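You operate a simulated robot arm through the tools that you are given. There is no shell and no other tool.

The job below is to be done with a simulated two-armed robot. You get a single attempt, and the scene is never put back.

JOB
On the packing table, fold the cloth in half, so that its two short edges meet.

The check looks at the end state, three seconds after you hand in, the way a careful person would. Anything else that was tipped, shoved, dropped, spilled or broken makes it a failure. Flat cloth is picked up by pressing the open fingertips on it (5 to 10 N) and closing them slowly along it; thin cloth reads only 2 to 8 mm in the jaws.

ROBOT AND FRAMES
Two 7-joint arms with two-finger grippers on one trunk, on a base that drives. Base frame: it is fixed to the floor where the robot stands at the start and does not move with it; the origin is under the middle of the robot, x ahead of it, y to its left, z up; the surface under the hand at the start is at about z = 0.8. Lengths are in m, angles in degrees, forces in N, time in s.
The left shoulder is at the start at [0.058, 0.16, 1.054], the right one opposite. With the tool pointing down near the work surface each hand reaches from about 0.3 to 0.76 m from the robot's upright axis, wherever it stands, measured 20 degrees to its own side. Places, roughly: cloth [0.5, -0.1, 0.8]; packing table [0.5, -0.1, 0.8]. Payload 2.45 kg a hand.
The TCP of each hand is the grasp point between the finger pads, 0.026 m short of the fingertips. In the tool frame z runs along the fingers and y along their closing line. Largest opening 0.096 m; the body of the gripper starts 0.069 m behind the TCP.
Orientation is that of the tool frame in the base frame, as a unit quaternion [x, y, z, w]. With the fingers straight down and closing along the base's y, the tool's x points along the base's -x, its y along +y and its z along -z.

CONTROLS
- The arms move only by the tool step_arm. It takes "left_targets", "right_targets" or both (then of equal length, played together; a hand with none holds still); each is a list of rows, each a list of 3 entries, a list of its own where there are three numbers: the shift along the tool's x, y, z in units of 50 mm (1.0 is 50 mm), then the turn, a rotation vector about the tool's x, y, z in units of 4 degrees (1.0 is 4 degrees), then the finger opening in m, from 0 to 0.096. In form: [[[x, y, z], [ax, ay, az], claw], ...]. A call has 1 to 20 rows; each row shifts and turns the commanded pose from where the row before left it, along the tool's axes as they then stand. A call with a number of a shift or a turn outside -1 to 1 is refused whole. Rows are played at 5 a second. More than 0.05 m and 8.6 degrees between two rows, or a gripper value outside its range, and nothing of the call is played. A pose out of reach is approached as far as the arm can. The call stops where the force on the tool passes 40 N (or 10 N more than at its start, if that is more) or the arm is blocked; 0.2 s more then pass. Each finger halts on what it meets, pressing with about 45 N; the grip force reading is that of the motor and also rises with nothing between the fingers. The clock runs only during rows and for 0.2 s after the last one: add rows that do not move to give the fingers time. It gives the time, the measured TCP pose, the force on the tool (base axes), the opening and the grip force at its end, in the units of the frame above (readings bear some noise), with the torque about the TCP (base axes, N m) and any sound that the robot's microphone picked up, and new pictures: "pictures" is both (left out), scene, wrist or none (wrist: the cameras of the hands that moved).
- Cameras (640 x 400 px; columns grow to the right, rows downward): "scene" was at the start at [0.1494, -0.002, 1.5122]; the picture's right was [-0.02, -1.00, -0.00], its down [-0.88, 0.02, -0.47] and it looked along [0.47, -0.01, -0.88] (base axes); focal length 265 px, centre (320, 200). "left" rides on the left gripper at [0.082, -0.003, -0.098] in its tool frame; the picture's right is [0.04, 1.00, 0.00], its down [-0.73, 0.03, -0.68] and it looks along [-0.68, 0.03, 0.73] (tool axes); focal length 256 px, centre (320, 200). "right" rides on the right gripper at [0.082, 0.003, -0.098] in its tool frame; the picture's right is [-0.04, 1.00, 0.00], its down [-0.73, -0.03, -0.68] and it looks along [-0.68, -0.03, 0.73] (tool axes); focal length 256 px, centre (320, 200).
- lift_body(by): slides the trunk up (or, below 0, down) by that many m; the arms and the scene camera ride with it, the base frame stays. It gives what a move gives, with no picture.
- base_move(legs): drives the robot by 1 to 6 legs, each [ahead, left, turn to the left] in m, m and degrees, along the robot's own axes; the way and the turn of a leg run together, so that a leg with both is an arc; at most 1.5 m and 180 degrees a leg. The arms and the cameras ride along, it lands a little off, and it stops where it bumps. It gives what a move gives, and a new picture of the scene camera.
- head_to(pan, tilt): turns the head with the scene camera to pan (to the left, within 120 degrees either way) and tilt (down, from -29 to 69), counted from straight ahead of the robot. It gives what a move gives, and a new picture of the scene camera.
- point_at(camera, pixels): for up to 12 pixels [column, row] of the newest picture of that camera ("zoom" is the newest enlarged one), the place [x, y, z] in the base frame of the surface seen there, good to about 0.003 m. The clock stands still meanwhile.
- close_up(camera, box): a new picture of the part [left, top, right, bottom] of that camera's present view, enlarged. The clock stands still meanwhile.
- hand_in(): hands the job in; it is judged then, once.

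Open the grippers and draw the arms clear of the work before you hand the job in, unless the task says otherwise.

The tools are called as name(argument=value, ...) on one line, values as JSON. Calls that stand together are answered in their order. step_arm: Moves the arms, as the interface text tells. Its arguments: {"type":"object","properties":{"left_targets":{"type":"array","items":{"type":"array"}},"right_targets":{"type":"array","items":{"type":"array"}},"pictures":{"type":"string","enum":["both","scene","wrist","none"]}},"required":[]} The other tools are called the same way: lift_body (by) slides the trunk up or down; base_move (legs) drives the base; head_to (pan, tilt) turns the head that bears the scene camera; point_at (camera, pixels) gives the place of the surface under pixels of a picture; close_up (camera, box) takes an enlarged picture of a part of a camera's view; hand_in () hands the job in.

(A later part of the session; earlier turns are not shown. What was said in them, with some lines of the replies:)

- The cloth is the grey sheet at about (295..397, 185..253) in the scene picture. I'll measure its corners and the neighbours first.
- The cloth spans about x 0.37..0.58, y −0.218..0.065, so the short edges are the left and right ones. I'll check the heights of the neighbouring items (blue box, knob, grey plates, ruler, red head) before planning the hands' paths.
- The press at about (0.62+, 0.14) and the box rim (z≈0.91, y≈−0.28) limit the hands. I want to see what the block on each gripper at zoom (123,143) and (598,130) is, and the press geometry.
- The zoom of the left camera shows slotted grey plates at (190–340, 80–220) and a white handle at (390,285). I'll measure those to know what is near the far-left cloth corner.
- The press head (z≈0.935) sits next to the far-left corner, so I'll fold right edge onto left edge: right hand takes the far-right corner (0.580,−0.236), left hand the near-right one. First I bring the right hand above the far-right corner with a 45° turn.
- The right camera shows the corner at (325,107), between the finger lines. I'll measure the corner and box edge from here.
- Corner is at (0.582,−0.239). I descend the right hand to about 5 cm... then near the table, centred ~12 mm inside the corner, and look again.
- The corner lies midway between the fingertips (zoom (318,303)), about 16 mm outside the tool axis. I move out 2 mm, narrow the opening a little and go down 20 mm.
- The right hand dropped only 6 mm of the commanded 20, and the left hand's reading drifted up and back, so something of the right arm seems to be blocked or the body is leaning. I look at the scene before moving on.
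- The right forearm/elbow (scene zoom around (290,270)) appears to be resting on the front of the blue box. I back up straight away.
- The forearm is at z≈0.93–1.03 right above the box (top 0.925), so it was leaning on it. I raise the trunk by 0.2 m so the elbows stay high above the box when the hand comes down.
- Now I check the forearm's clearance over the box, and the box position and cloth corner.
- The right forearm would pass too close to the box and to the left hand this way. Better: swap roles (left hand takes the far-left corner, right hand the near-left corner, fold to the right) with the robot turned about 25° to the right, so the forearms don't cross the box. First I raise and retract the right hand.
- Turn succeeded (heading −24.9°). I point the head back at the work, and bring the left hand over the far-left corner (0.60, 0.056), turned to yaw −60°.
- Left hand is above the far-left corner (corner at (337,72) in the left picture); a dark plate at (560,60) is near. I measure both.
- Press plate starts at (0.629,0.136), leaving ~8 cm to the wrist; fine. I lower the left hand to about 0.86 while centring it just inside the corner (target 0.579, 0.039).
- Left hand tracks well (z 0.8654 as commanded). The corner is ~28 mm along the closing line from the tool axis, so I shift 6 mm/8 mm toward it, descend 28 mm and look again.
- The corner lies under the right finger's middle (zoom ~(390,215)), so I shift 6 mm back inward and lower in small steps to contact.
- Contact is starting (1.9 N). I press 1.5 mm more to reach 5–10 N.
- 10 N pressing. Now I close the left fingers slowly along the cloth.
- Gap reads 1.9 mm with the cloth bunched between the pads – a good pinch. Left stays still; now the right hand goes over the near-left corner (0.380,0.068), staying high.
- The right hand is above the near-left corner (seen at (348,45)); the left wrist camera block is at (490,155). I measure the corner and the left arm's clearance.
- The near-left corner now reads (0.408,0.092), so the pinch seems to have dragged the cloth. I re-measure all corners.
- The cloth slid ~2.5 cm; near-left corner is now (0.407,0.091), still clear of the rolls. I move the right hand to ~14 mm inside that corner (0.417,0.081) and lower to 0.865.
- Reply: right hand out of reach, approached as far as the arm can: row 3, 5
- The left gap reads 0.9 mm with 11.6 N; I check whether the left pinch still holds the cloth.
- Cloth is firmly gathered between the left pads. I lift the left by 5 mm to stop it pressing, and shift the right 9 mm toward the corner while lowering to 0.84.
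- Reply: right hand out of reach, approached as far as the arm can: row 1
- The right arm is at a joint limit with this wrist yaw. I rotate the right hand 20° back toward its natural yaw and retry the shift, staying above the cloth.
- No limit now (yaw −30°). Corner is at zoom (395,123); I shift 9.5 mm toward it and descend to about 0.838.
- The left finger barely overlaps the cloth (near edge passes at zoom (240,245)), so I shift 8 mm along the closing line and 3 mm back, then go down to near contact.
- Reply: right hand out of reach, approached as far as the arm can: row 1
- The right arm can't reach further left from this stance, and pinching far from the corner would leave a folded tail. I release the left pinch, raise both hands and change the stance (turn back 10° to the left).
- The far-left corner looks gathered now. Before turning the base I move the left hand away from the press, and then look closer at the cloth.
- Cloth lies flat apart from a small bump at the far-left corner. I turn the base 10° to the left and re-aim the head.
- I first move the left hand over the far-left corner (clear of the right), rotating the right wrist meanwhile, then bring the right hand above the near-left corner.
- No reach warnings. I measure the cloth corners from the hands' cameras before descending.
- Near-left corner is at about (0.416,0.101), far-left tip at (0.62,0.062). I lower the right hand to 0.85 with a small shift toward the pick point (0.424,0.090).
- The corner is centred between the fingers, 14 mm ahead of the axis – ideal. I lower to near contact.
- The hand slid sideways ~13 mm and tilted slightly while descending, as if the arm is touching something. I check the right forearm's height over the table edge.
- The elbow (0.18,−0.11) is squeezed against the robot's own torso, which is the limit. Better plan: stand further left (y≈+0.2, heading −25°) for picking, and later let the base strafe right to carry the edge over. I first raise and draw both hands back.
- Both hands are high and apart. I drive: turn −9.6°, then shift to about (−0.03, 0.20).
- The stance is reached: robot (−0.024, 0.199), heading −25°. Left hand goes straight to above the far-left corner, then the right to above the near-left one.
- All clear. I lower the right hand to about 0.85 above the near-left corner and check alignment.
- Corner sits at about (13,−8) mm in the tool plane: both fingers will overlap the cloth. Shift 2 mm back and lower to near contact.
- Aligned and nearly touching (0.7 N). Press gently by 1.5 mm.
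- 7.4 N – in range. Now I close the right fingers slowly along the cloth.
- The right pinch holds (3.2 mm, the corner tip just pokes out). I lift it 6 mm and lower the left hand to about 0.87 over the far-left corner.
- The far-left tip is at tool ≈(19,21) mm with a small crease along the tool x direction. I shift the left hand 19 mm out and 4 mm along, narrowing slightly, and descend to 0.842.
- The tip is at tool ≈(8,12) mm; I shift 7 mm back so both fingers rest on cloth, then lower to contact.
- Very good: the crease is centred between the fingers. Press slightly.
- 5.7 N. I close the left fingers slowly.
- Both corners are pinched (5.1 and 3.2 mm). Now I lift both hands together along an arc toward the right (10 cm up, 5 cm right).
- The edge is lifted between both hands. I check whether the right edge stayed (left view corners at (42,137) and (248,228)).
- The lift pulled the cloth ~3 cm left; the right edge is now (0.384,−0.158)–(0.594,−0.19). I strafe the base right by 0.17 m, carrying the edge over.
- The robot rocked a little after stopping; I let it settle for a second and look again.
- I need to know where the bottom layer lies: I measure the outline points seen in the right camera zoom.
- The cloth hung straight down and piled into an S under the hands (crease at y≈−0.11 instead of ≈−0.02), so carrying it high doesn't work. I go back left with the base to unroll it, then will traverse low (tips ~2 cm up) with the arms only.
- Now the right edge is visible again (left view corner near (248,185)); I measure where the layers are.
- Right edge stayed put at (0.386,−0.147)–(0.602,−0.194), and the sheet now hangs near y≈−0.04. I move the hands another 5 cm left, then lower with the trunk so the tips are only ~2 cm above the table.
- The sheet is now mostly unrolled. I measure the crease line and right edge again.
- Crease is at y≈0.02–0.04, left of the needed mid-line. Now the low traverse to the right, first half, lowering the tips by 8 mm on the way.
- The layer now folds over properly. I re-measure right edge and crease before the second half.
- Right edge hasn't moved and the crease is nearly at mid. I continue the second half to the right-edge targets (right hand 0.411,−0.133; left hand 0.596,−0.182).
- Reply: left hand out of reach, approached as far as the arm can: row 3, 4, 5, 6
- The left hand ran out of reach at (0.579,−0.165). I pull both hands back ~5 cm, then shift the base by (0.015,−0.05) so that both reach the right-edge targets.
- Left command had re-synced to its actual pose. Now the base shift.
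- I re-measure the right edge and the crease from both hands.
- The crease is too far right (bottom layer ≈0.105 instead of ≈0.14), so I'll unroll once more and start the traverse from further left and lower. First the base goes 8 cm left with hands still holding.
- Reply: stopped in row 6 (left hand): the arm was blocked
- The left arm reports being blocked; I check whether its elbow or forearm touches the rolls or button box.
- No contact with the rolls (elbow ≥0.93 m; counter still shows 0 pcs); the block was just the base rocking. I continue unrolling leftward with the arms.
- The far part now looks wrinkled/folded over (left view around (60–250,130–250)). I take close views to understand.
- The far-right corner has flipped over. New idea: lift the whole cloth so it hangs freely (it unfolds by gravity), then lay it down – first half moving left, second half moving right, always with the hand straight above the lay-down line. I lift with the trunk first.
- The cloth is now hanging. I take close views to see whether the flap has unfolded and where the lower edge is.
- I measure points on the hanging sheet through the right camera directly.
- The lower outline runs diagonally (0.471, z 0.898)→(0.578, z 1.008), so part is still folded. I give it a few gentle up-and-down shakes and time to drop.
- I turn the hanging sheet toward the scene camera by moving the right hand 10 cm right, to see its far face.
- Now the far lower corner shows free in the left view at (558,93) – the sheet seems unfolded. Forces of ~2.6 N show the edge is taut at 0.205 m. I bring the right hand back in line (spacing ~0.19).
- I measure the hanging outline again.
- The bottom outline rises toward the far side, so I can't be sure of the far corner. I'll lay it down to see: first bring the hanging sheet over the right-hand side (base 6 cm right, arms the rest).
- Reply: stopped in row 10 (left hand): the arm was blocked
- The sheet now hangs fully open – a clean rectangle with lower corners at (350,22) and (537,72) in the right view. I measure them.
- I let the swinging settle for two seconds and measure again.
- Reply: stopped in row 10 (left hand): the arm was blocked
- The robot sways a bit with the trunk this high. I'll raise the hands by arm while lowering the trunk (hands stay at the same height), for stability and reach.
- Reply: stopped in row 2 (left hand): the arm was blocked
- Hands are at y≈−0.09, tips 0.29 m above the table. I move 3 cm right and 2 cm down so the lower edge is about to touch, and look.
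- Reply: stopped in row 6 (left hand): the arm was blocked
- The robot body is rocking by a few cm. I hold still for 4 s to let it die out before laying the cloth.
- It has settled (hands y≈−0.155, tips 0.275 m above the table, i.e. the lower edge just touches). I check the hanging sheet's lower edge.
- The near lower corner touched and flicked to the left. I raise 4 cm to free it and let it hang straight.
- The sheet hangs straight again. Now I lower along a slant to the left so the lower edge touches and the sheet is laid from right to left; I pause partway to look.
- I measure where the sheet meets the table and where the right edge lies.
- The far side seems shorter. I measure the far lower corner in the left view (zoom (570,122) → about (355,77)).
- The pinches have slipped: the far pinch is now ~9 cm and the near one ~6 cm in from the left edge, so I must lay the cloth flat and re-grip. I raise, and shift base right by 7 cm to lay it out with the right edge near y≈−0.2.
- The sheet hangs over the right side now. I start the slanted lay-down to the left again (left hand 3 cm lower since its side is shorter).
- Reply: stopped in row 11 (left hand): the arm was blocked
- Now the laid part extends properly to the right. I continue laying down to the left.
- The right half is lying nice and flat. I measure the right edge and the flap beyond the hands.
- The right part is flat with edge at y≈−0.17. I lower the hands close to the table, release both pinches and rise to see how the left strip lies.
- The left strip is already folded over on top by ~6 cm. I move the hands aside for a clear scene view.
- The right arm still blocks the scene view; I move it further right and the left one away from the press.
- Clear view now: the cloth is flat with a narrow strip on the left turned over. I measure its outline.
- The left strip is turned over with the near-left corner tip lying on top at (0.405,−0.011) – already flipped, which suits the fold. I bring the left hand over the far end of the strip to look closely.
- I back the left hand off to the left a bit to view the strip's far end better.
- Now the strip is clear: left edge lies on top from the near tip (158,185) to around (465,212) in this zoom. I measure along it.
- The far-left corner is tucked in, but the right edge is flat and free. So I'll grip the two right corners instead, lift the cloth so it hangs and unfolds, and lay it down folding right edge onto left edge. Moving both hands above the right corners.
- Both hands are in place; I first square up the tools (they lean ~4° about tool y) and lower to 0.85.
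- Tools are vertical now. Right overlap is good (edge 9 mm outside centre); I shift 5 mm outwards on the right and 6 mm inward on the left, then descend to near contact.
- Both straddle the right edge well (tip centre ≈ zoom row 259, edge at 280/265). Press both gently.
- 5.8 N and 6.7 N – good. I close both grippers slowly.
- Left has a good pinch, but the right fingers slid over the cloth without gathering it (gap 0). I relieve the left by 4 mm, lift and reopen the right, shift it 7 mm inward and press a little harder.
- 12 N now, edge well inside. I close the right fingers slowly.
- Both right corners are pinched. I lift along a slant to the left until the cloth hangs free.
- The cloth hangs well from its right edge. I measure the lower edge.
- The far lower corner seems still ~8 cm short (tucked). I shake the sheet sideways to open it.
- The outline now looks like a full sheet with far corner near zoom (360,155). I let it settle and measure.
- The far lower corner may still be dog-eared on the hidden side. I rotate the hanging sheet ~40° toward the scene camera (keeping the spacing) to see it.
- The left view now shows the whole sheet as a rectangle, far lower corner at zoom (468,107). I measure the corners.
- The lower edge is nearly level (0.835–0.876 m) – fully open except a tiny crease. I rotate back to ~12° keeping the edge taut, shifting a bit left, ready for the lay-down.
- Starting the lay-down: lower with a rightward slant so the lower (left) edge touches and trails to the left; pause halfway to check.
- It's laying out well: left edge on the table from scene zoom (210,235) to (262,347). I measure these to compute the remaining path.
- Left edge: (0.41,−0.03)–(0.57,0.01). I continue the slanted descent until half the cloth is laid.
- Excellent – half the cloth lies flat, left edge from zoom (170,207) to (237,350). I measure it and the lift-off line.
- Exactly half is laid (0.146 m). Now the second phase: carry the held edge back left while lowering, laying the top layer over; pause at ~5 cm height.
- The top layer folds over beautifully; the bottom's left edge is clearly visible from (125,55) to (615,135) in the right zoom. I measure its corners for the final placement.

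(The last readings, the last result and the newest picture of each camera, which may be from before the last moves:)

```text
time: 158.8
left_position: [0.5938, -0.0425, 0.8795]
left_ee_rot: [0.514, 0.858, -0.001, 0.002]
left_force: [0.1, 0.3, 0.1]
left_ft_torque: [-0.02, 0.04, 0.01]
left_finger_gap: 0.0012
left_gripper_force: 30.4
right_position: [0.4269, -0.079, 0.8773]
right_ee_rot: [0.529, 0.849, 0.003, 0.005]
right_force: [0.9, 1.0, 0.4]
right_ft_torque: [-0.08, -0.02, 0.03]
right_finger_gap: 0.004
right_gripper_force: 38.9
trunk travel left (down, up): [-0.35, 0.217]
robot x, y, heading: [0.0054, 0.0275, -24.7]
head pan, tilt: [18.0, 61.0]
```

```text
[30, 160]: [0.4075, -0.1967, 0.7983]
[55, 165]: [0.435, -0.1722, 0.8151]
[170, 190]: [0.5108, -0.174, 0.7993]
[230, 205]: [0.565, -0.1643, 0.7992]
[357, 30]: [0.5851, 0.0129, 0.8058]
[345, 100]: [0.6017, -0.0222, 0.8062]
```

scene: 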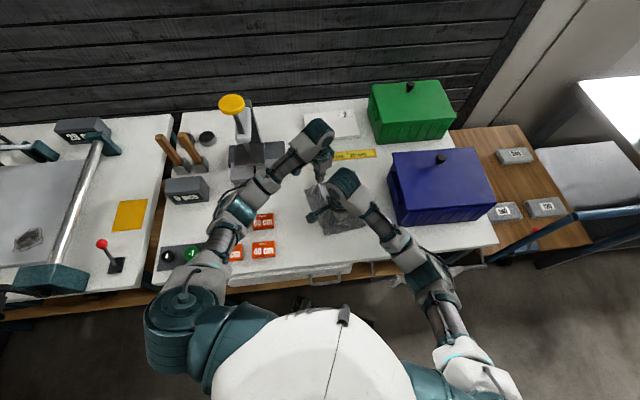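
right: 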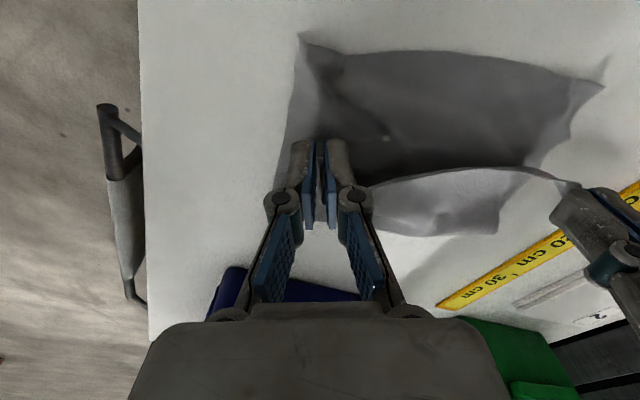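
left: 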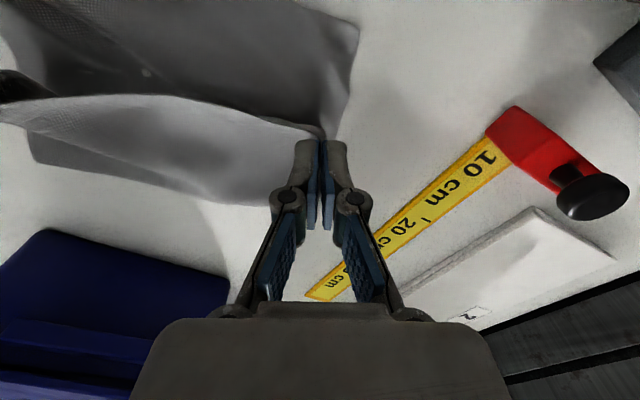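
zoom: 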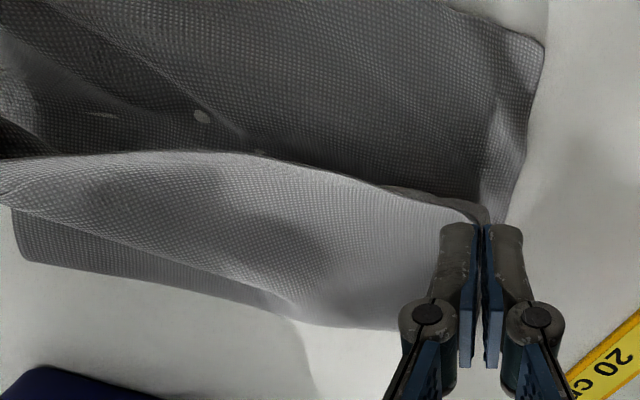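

Near-left corner (0.394,−0.037), far-left (0.584,0.0145). Now I lower the held edge to the table, right hand ~2 cm and left hand ~3.4 cm further left.

step_arm(left_targets=[[[0.131, 0.03, 0.184], [0, 0, 0], 0.0], [[0.131, 0.03, 0.184], [0, 0, 0], 0.0], [[0.131, 0.03, 0.184], [0, 0, 0], 0.0], [[0.131, 0.03, 0.184], [0, 0, 0], 0.0], [[0.131, 0.03, 0.15], [0, 0, 0], 0.0], [[0, 0, 0], [0, 0, 0], 0.0], [[0, 0, 0], [0, 0, 0], 0.0]], right_targets=[[[0.075, 0.014, 0.176], [0, 0, 0], 0.0], [[0.075, 0.014, 0.176], [0, 0, 0], 0.0], [[0.075, 0.014, 0.176], [0, 0, 0], 0.0], [[0.075, 0.014, 0.176], [0, 0, 0], 0.0], [[0.075, 0.014, 0.15], [0, 0, 0], 0.0], [[0, 0, 0], [0, 0, 0], 0.0], [[0, 0, 0], [0, 0, 0], 0.0]], pictures="both")

close_up(camera="right", box=[240, 20, 600, 270])

close_up(camera="left", box=[40, 0, 400, 250])

```text
time: 160.4
left_position: [0.5834, -0.0128, 0.8346]
left_ee_rot: [0.513, 0.858, 0.0, 0.0]
left_force: [0.3, 0.1, 0.0]
left_ft_torque: [0.01, -0.02, 0.01]
left_finger_gap: 0.001
left_gripper_force: 30.3
right_position: [0.4225, -0.0641, 0.8328]
right_ee_rot: [0.53, 0.848, 0.004, 0.004]
right_force: [-0.1, -0.8, 1.8]
right_ft_torque: [-0.03, -0.04, -0.01]
right_finger_gap: 0.0
right_gripper_force: 28.6
trunk travel left (down, up): [-0.35, 0.217]
robot x, y, heading: [0.0058, 0.027, -24.8]
head pan, tilt: [18.0, 61.0]
```

scene: 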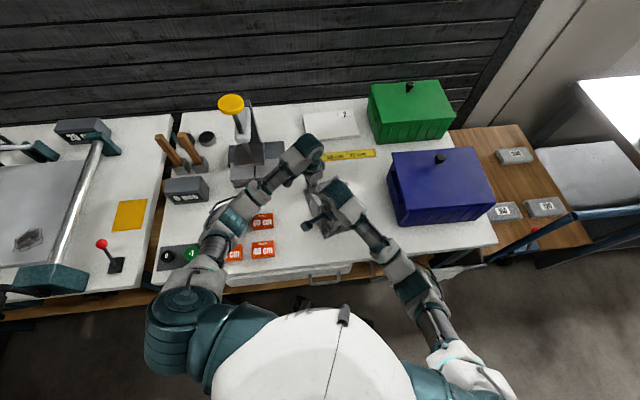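
right: 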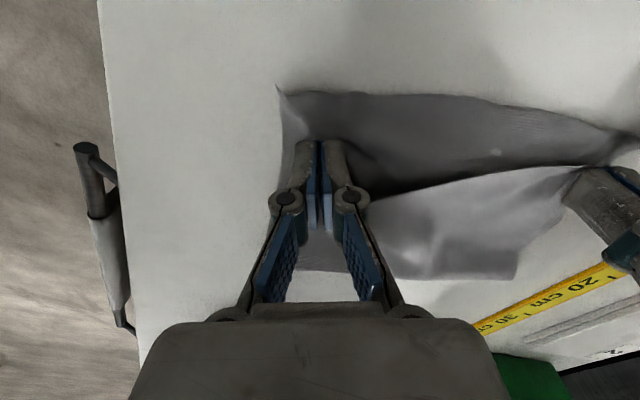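
left: 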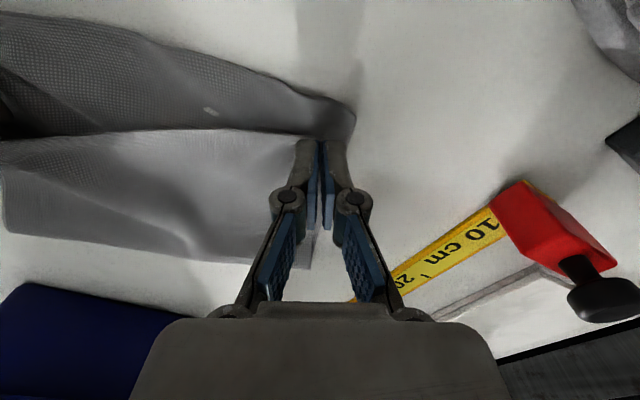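

```text
1.60 times, centred on (420, 145) of right
```

zoom: 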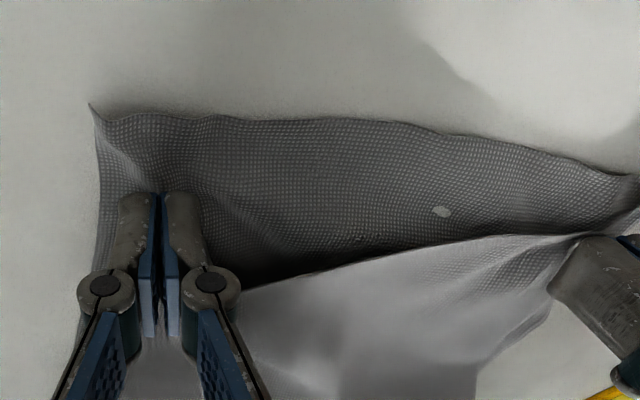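

```text
1.60 times, centred on (220, 125) of left
```

zoom: 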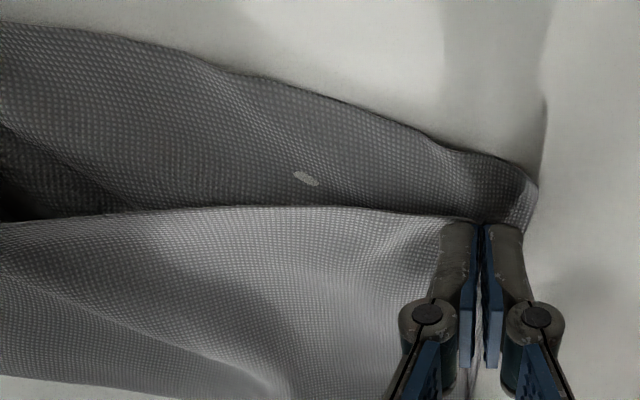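

Both layers are clear: the held edge still lies 3 cm short of the bottom's left edge. I move both hands on toward the left edge (≈2.3 cm right hand, 1.6 cm left hand), just above the lower layer.

step_arm(left_targets=[[[0.078, 0.018, -0.03], [0, 0, 0], 0.0], [[0.078, 0.018, 0], [0, 0, 0], 0.0], [[0.078, 0.018, 0], [0, 0, 0], 0.0], [[0.078, 0.018, 0], [0, 0, 0], 0.0], [[0, 0, 0], [0, 0, 0], 0.0], [[0, 0, 0], [0, 0, 0], 0.0]], right_targets=[[[0.116, 0.022, -0.06], [0, 0, 0], 0.0], [[0.116, 0.022, 0], [0, 0, 0], 0.0], [[0.116, 0.022, 0], [0, 0, 0], 0.0], [[0.116, 0.022, 0], [0, 0, 0], 0.0], [[0, 0, 0], [0, 0, 0], 0.0], [[0, 0, 0], [0, 0, 0], 0.0]], pictures="both")

close_up(camera="right", box=[240, 60, 600, 310])

close_up(camera="left", box=[40, 20, 400, 270])

```text
time: 161.8
left_position: [0.5786, 0.0026, 0.8376]
left_ee_rot: [0.513, 0.858, 0.0, 0.001]
left_force: [-0.2, 0.3, -1.1]
left_ft_torque: [-0.02, 0.0, -0.02]
left_finger_gap: 0.0008
left_gripper_force: 30.5
right_position: [0.414, -0.042, 0.836]
right_ee_rot: [0.53, 0.848, 0.003, 0.004]
right_force: [-0.9, -0.4, 0.9]
right_ft_torque: [-0.02, 0.01, -0.02]
right_finger_gap: 0.0023
right_gripper_force: 28.6
trunk travel left (down, up): [-0.35, 0.217]
robot x, y, heading: [0.0092, 0.0267, -24.8]
head pan, tilt: [18.0, 61.0]
```

scene: 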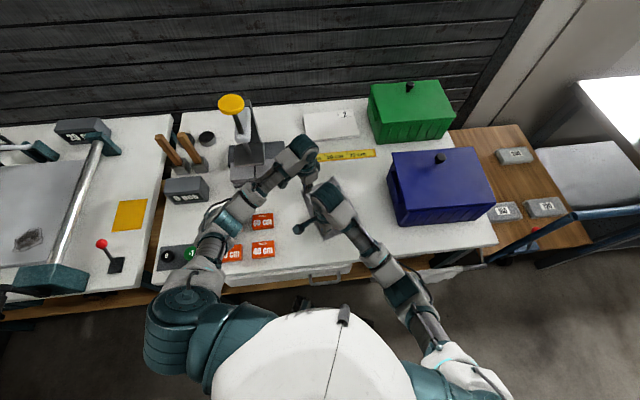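
right: 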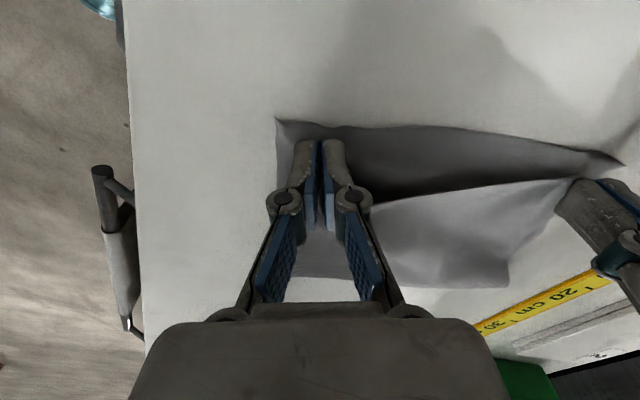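
left: 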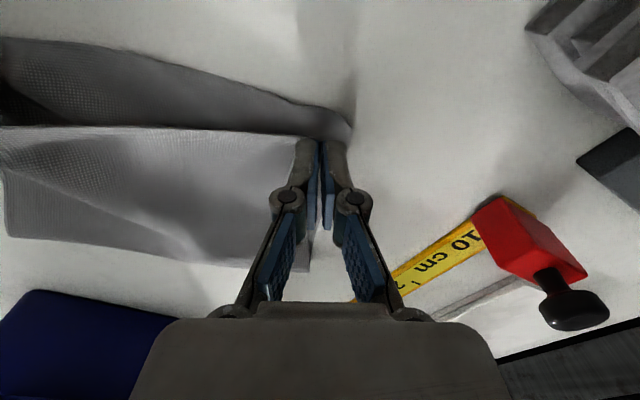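

```text
1.60 times, centred on (420, 185) of right
```

zoom: 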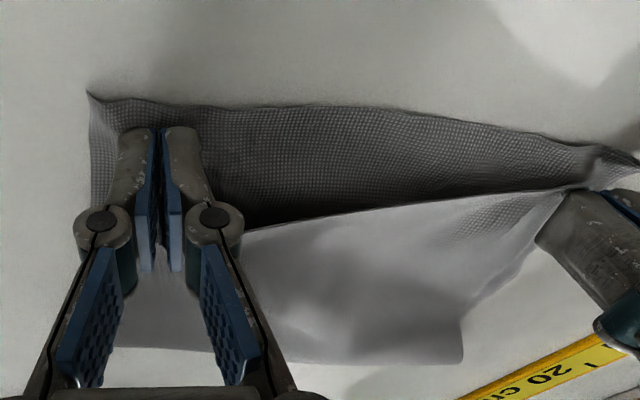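

```text
1.60 times, centred on (220, 145) of left
```

zoom: 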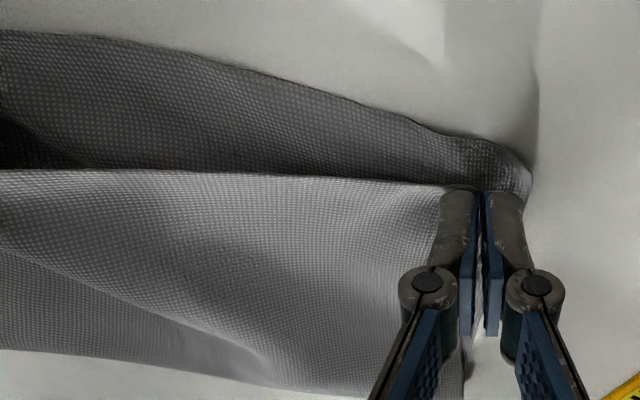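

I measure the gap between top edge and bottom's left edge now.

point_at(camera="right", pixels=[[278, 122], [350, 126], [407, 127], [489, 132], [560, 147], [612, 158], [400, 203], [460, 196], [520, 188], [560, 182], [505, 280], [310, 275]])

point_at(camera="left", pixels=[[150, 66], [230, 90], [300, 112], [345, 120], [100, 128], [200, 132], [270, 135], [30, 235], [150, 252], [225, 268]])

```text
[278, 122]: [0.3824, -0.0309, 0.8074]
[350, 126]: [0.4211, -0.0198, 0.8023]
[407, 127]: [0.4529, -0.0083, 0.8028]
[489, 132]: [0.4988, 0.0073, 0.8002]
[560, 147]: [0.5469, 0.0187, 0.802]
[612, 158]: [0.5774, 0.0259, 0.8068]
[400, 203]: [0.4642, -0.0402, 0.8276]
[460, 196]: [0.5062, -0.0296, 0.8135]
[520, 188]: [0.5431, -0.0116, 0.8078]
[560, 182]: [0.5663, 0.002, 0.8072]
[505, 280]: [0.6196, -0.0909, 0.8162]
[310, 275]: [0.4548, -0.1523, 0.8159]
```

```text
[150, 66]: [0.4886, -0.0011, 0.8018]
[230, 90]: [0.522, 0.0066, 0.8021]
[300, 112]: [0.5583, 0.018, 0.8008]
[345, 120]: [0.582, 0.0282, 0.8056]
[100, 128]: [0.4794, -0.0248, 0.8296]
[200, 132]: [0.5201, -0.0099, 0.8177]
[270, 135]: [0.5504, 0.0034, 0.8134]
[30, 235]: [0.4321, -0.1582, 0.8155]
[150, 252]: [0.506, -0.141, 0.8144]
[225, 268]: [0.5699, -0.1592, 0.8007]
```

The top edge is still ~2–3 cm short. I move both hands another 2.6 cm toward the left edge.

step_arm(left_targets=[[[0.106, 0.022, -0.02], [0, 0, 0], 0.0], [[0.106, 0.022, 0], [0, 0, 0], 0.0], [[0.106, 0.022, 0], [0, 0, 0], 0.0], [[0.106, 0.022, 0], [0, 0, 0], 0.0], [[0.106, 0.022, 0], [0, 0, 0], 0.0], [[0, 0, 0], [0, 0, 0], 0.0], [[0, 0, 0], [0, 0, 0], 0.0]], right_targets=[[[0.103, 0.018, -0.03], [0, 0, 0], 0.0], [[0.103, 0.018, 0], [0, 0, 0], 0.0], [[0.103, 0.018, 0], [0, 0, 0], 0.0], [[0.103, 0.018, 0], [0, 0, 0], 0.0], [[0.103, 0.018, 0], [0, 0, 0], 0.0], [[0, 0, 0], [0, 0, 0], 0.0], [[0, 0, 0], [0, 0, 0], 0.0]], pictures="both")

close_up(camera="right", box=[240, 60, 600, 310])

close_up(camera="left", box=[40, 20, 400, 270])

```text
time: 163.4
left_position: [0.5707, 0.0298, 0.8376]
left_ee_rot: [0.514, 0.858, 0.0, 0.0]
left_force: [-0.2, 0.3, -1.3]
left_ft_torque: [-0.01, 0.0, -0.03]
left_finger_gap: 0.0007
left_gripper_force: 30.8
right_position: [0.409, -0.0161, 0.8367]
right_ee_rot: [0.529, 0.848, 0.003, 0.004]
right_force: [0.5, -0.5, -0.6]
right_ft_torque: [0.01, 0.01, -0.01]
right_finger_gap: 0.0017
right_gripper_force: 32.3
trunk travel left (down, up): [-0.35, 0.217]
robot x, y, heading: [0.0027, 0.0289, -24.6]
head pan, tilt: [18.0, 61.0]
```

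scene: 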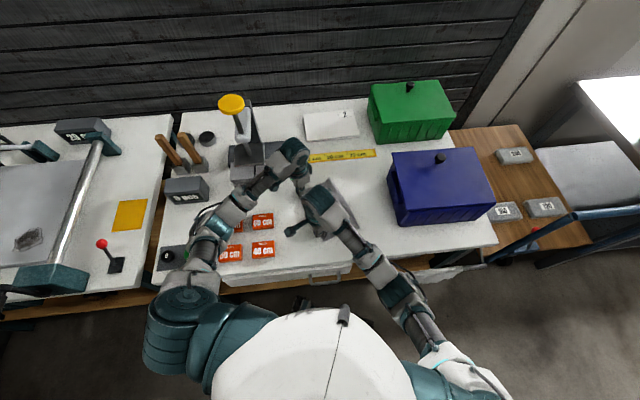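
right: 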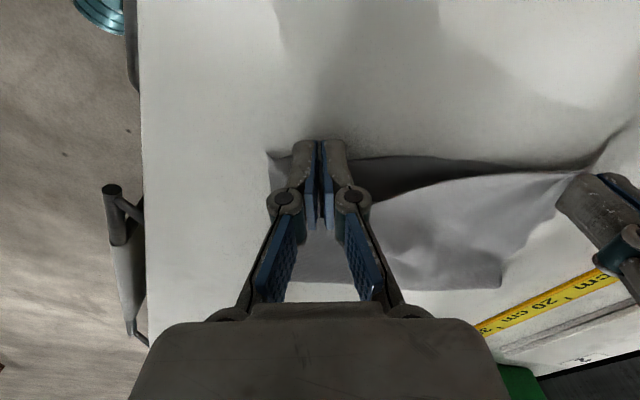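
left: 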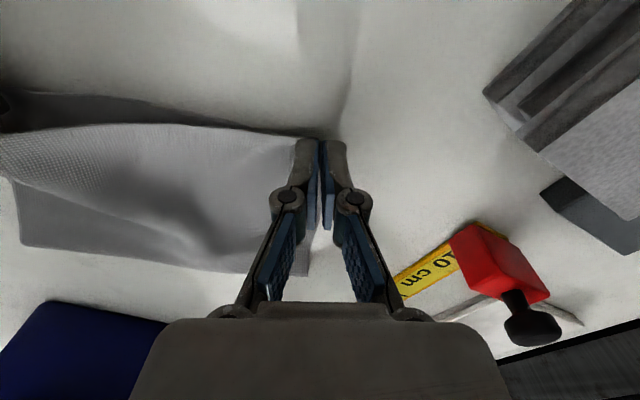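

```text
1.60 times, centred on (420, 185) of right
```

zoom: 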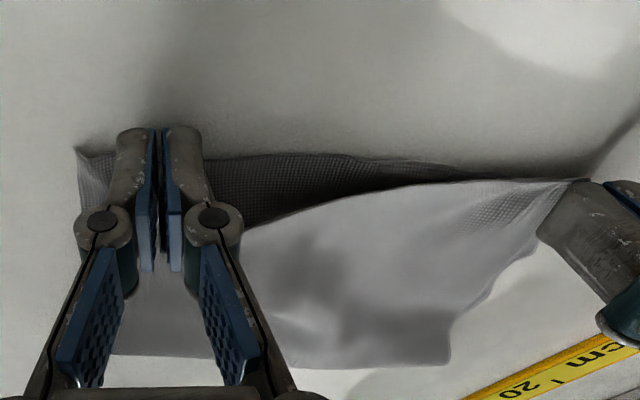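

```text
1.60 times, centred on (220, 145) of left
```

zoom: 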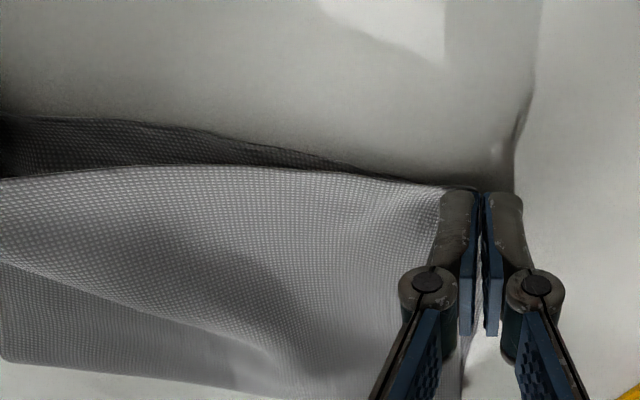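

Almost there – at the far end the edges coincide; the near/middle gap is ~2 cm. I measure again.

point_at(camera="right", pixels=[[272, 155], [375, 161], [430, 160], [480, 163], [530, 170], [400, 200], [450, 184], [500, 178], [497, 285], [310, 280]])

point_at(camera="left", pixels=[[100, 94], [200, 115], [270, 130], [60, 128], [120, 126], [220, 128], [25, 240], [150, 260], [230, 272], [300, 270]])

```text
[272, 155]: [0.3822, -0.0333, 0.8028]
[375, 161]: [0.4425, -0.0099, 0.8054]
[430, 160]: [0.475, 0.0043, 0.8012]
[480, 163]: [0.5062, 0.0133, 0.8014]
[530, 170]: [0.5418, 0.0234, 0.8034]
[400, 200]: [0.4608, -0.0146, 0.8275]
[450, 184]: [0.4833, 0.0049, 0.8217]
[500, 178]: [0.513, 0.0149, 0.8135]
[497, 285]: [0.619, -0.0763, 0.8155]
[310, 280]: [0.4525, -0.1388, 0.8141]
```

```text
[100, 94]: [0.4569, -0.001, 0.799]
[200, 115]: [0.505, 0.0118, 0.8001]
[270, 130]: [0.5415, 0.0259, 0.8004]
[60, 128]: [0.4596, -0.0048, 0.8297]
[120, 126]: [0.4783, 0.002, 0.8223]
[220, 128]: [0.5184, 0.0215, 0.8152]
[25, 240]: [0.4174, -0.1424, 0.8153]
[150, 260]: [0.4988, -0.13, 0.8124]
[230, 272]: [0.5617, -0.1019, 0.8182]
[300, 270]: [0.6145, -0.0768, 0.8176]
```

The edges now coincide within ~5 mm in plan; the top edge is just held 1–2 cm up. I lower the tips to touch and release both grippers gently, then rise.

step_arm(left_targets=[[[0.02, 0, 0.08], [0, 0, 0], 0.0], [[0, 0, 0.06], [0, 0, 0], 0.0], [[0, 0, 0], [0, 0, 0], 0.0], [[0, 0, 0], [0, 0, 0], 0.005], [[0, 0, 0], [0, 0, 0], 0.01], [[0, 0, 0], [0, 0, 0], 0.015], [[0, 0, 0], [0, 0, 0], 0.02], [[0, 0, -0.1], [0, 0, 0], 0.02], [[0, 0, -0.3], [0, 0, 0], 0.02], [[0, 0, -0.8], [0, 0, 0], 0.02], [[0, 0, -0.9], [0, 0, 0], 0.02], [[0, 0, -0.9], [0, 0, 0], 0.02]], right_targets=[[[0.06, 0, 0.08], [0, 0, 0], 0.0], [[0.06, 0, 0.06], [0, 0, 0], 0.0], [[0, 0, 0], [0, 0, 0], 0.0], [[0, 0, 0], [0, 0, 0], 0.005], [[0, 0, 0], [0, 0, 0], 0.01], [[0, 0, 0], [0, 0, 0], 0.015], [[0, 0, 0], [0, 0, 0], 0.02], [[0, 0, -0.1], [0, 0, 0], 0.02], [[0, 0, -0.3], [0, 0, 0], 0.02], [[0, 0, -0.8], [0, 0, 0], 0.02], [[0, 0, -0.9], [0, 0, 0], 0.02], [[0, 0, -0.9], [0, 0, 0], 0.02]], pictures="both")

close_up(camera="right", box=[240, 20, 600, 270])

close_up(camera="left", box=[40, 0, 400, 250])

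```text
time: 166.1
left_position: [0.564, 0.0302, 0.9838]
left_ee_rot: [0.513, 0.858, 0.0, 0.0]
left_force: [-0.3, 0.1, 0.5]
left_ft_torque: [0.0, 0.03, 0.0]
left_finger_gap: 0.02
left_gripper_force: 0.0
right_position: [0.4018, -0.0083, 0.9806]
right_ee_rot: [0.529, 0.849, 0.004, 0.004]
right_force: [-0.7, -0.3, 0.3]
right_ft_torque: [-0.02, 0.0, -0.03]
right_finger_gap: 0.02
right_gripper_force: 0.0
trunk travel left (down, up): [-0.35, 0.217]
robot x, y, heading: [0.0058, 0.0266, -24.3]
head pan, tilt: [18.0, 61.0]
```

scene: 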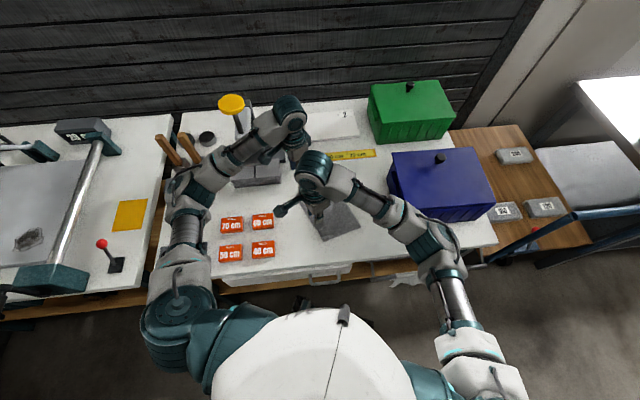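
right: 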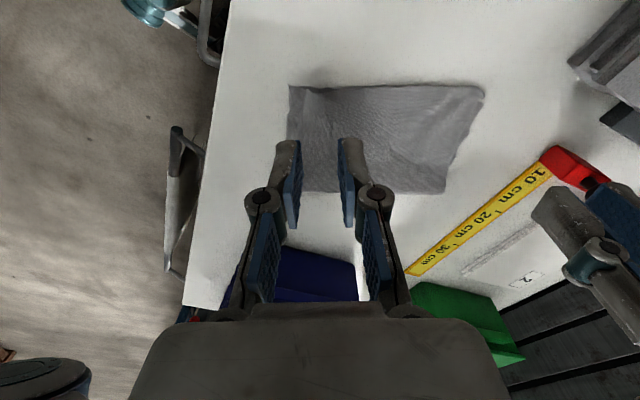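
left: 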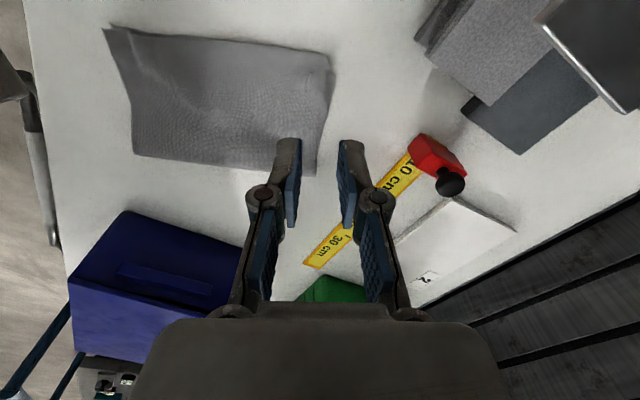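

```text
1.60 times, centred on (420, 145) of right
```

zoom: 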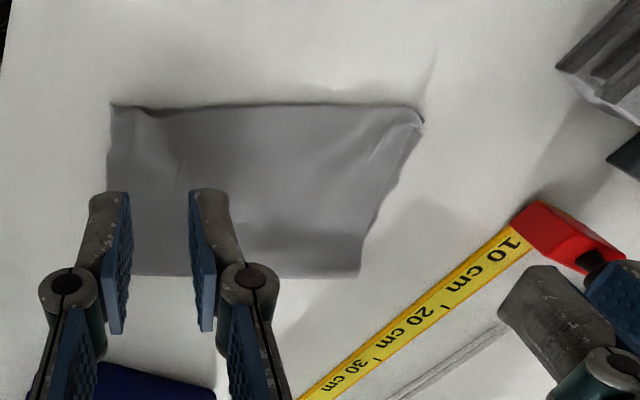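

```text
1.60 times, centred on (220, 125) of left
```

zoom: 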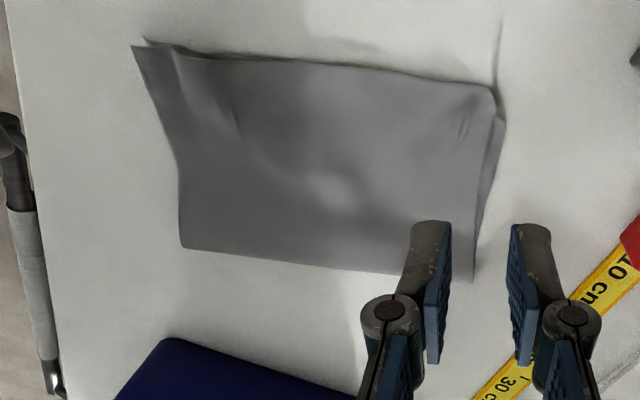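

Superb – the cloth now lies as a neat folded half with the left edges together. I move both hands aside for a clear inspection.

step_arm(left_targets=[[[0.5, -0.5, -0.6], [0, 0, 0], 0.02], [[0.7, -0.6, -0.3], [0, 0, 0], 0.02], [[0.7, -0.6, 0], [0, 0, 0], 0.02]], right_targets=[[[0, -0.8, -0.4], [0, 0, 0], 0.02], [[-0.5, -0.7, -0.4], [0, 0, 0], 0.02], [[-0.8, -0.5, 0], [0, 0, 0], 0.02], [[-0.9, -0.3, 0], [0, 0, 0], 0.02], [[-0.9, -0.2, 0], [0, 0, 0], 0.02]], pictures="none")

```text
refused: give rows for one hand, or as many for the one as for the other
```

Row counts must match; I send equal lengths.

step_arm(left_targets=[[[0.5, -0.5, -0.6], [0, 0, 0], 0.02], [[0.7, -0.6, -0.3], [0, 0, 0], 0.02], [[0.7, -0.6, 0], [0, 0, 0], 0.02], [[0, 0, 0], [0, 0, 0], 0.02], [[0, 0, 0], [0, 0, 0], 0.02]], right_targets=[[[0, -0.8, -0.4], [0, 0, 0], 0.02], [[-0.5, -0.7, -0.4], [0, 0, 0], 0.02], [[-0.8, -0.5, 0], [0, 0, 0], 0.02], [[-0.9, -0.3, 0], [0, 0, 0], 0.02], [[-0.9, -0.2, 0], [0, 0, 0], 0.02]], pictures="both")

close_up(camera="scene", box=[270, 170, 390, 250])

close_up(camera="left", box=[100, 0, 420, 200])

```text
time: 167.2
left_position: [0.4506, 0.0711, 1.0278]
left_ee_rot: [0.514, 0.858, 0.001, 0.001]
left_force: [0.0, 0.6, 0.3]
left_ft_torque: [0.01, 0.03, 0.01]
left_finger_gap: 0.0203
left_gripper_force: 0.1
right_position: [0.3594, -0.2061, 1.0202]
right_ee_rot: [0.529, 0.848, 0.005, 0.004]
right_force: [-0.2, -0.7, -0.4]
right_ft_torque: [0.02, 0.0, 0.0]
right_finger_gap: 0.02
right_gripper_force: 0.1
trunk travel left (down, up): [-0.35, 0.217]
robot x, y, heading: [0.0059, 0.0252, -25.0]
head pan, tilt: [18.0, 61.0]
```

scene: 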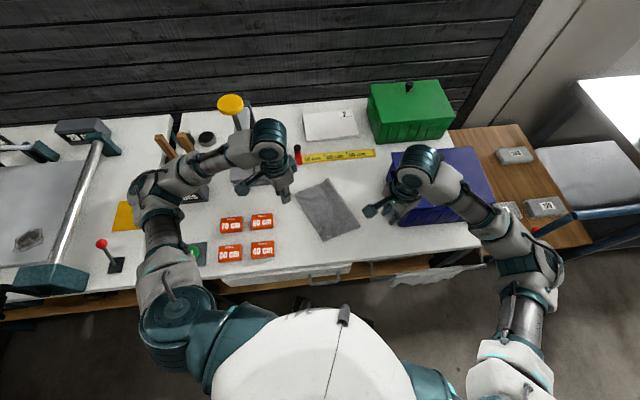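
right: 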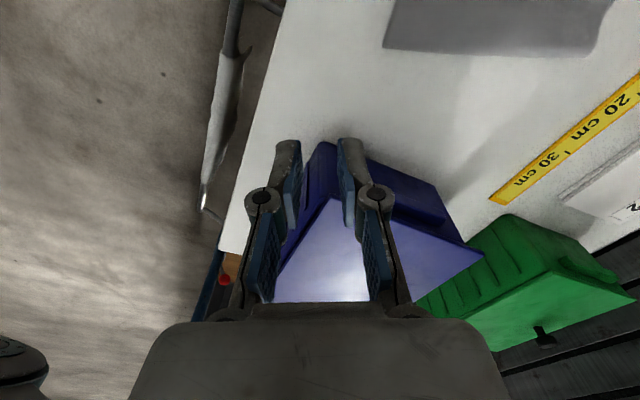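
left: 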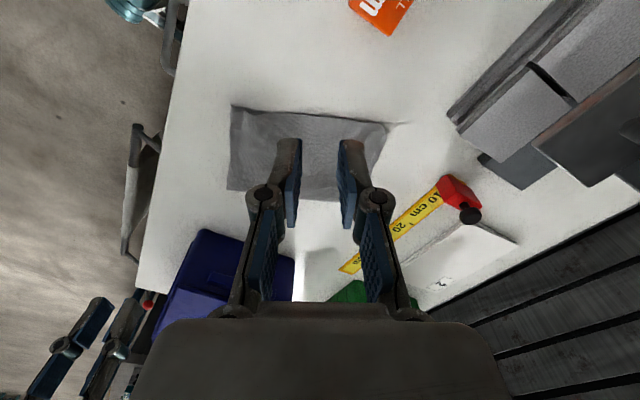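

```text
5.00 times, centred on (330, 210) of scene
```

zoom: 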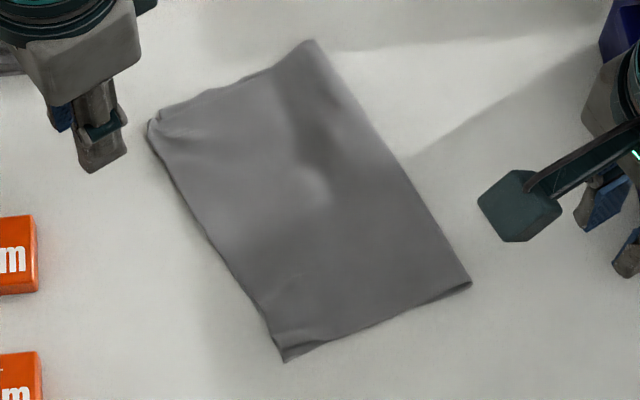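

```text
2.00 times, centred on (260, 100) of left
```

zoom: 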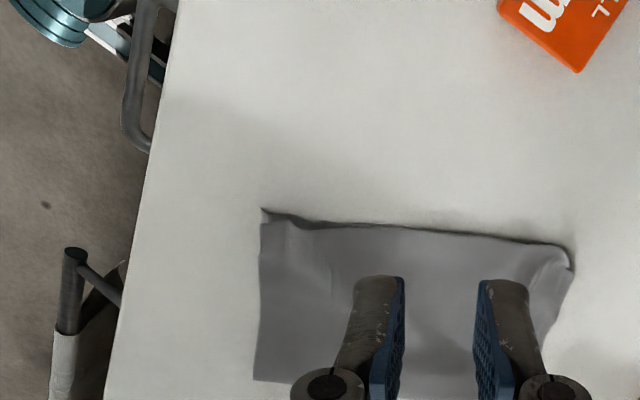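

The cloth is cleanly folded. I measure the outline and heights to verify how well the edges meet.

point_at(camera="scene", pixels=[[326.5, 179], [359, 226], [324, 240], [297, 194.5], [330, 205], [326, 195], [310, 215], [345, 215], [300, 194], [322, 235]])

close_up(camera="scene", box=[290, 180, 345, 245])

```text
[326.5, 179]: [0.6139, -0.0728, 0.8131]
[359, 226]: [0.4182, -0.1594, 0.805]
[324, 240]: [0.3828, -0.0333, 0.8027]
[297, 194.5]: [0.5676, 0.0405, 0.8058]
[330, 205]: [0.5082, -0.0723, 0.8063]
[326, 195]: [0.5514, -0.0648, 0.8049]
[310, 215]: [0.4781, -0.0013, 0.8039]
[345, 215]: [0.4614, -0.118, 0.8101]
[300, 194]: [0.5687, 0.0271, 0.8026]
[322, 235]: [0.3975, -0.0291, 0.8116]
```

```text
6.15 times, centred on (318, 212) of scene
```

zoom: 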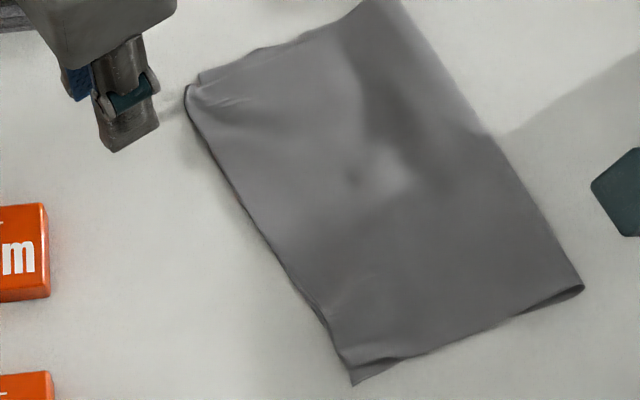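

It looks good; I take one closer look at the joined edges from the left wrist camera.

step_arm(left_targets=[[[0.7, 0.3, 0.3], [0, 0, 0], 0.02], [[0.4, 0.5, 0.6], [0, 0, 0], 0.02], [[0, 0, 0], [0, 0, 0], 0.02]], pictures="wrist")

close_up(camera="left", box=[140, 80, 400, 240])

close_up(camera="left", box=[300, 120, 400, 180])

```text
time: 168.1
left_position: [0.4627, 0.1427, 0.978]
left_ee_rot: [0.513, 0.858, 0.0, 0.0]
left_force: [0.5, 0.3, 0.0]
left_ft_torque: [0.0, 0.01, -0.01]
left_finger_gap: 0.0201
left_gripper_force: 0.1
right_position: [0.3602, -0.2053, 1.0213]
right_ee_rot: [0.529, 0.849, 0.005, 0.004]
right_force: [-0.1, -0.3, 0.1]
right_ft_torque: [-0.01, -0.02, 0.03]
right_finger_gap: 0.0197
right_gripper_force: 0.0
trunk travel left (down, up): [-0.35, 0.217]
robot x, y, heading: [0.0067, 0.0277, -24.5]
head pan, tilt: [18.0, 61.0]
```

left: 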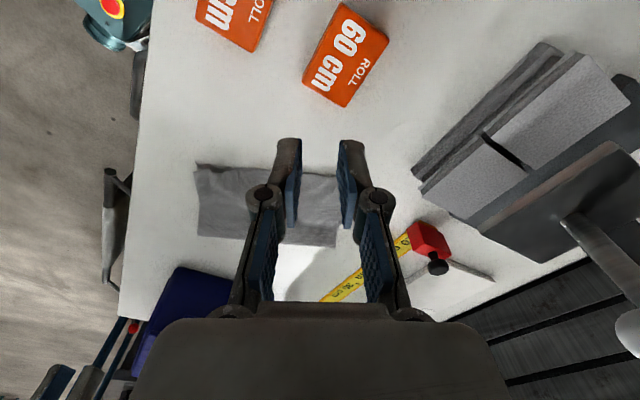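

```text
2.46 times, centred on (270, 160) of left
```

zoom: 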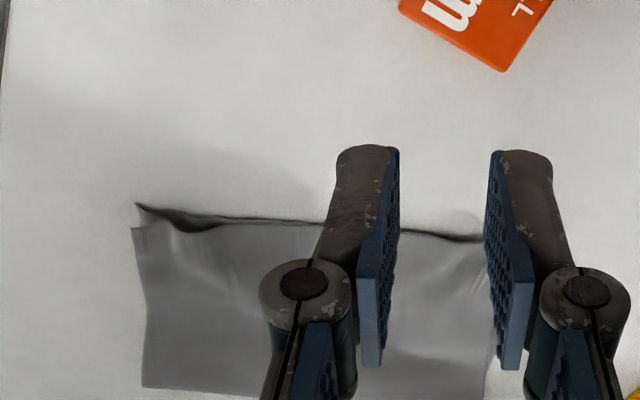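

```text
6.40 times, centred on (350, 150) of left
```

zoom: 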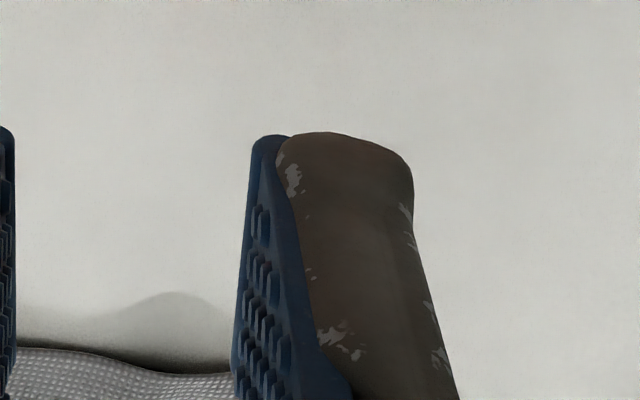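

The edges meet within about 1 cm along their length and the cloth lies flat. I raise both open hands well clear and take a last overview.

step_arm(left_targets=[[[0, 0, -0.9], [0, 0, 0], 0.05], [[0.5, -0.6, -0.6], [0, 0, 0], 0.05], [[0.5, -0.6, -0.6], [0, 0, 0], 0.05], [[0, 0, 0], [0, 0, 0], 0.05]], right_targets=[[[0, 0, -0.9], [0, 0, 0], 0.05], [[0, -0.6, -0.6], [0, 0, 0], 0.05], [[0, -0.6, -0.6], [0, 0, 0], 0.05], [[0, 0, 0], [0, 0, 0], 0.05]], pictures="scene")

close_up(camera="scene", box=[150, 80, 510, 305])

close_up(camera="scene", box=[270, 165, 390, 255])

```text
time: 169.1
left_position: [0.3864, 0.1561, 1.0873]
left_ee_rot: [0.513, 0.858, 0.0, -0.001]
left_force: [-0.3, 0.2, -0.6]
left_ft_torque: [0.0, 0.02, 0.02]
left_finger_gap: 0.0502
left_gripper_force: 0.0
right_position: [0.3051, -0.2329, 1.1221]
right_ee_rot: [0.529, 0.849, 0.004, 0.002]
right_force: [0.6, 0.3, -0.2]
right_ft_torque: [0.05, 0.02, 0.0]
right_finger_gap: 0.05
right_gripper_force: 0.1
trunk travel left (down, up): [-0.35, 0.217]
robot x, y, heading: [0.0038, 0.0227, -24.8]
head pan, tilt: [18.0, 61.0]
```

scene: 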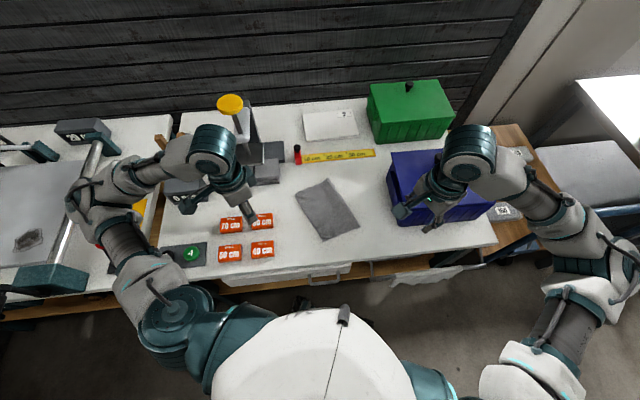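

```text
1.78 times, centred on (330, 192) of scene
```

zoom: 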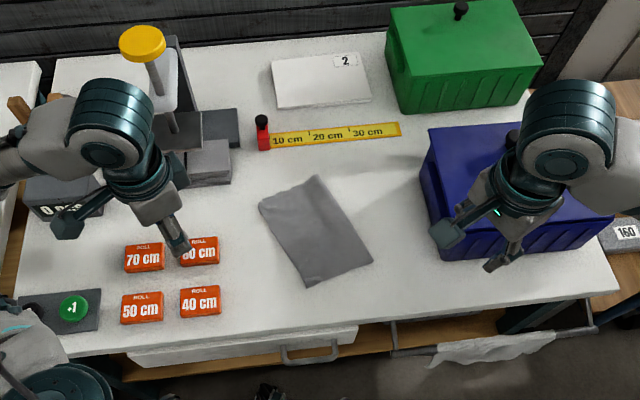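

```text
4.44 times, centred on (330, 210) of scene
```

zoom: 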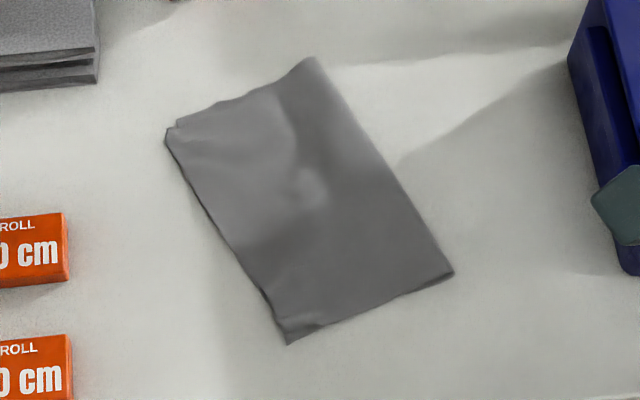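

The cloth lies folded in half with its two short edges together on the left. The rolls, press, ruler and boxes look to be where they started, and both open hands are clear. Handing in.

hand_in()

```text
The job is handed in.
```

The cloth on the packing table is folded in half, and its two short edges meet to within about 1 cm. The job is handed in, but I don't have the verdict yet.

- **Result:** it lies nearly flat. At the near corner, the bottom layer sticks out about 1 cm past the top one. The folded piece measures about 12–13 cm across, against an exact half of about 14 cm, so a little fabric is gathered inside.
- **Position:** the cloth ended up rotated about 20 degrees and slightly left of where it started. I had to unfold it and start over several times, mainly because my grips slipped.
- **Blue box:** early on, my right forearm pressed down on the blue box before I backed off. Later measurements and pictures show no sign that it moved.
- **Everything else:** the rolls, ruler, press and green box look undisturbed, and the counter still appeared to read "0 pcs" when last in clear view. Both grippers are open and clear of the work.
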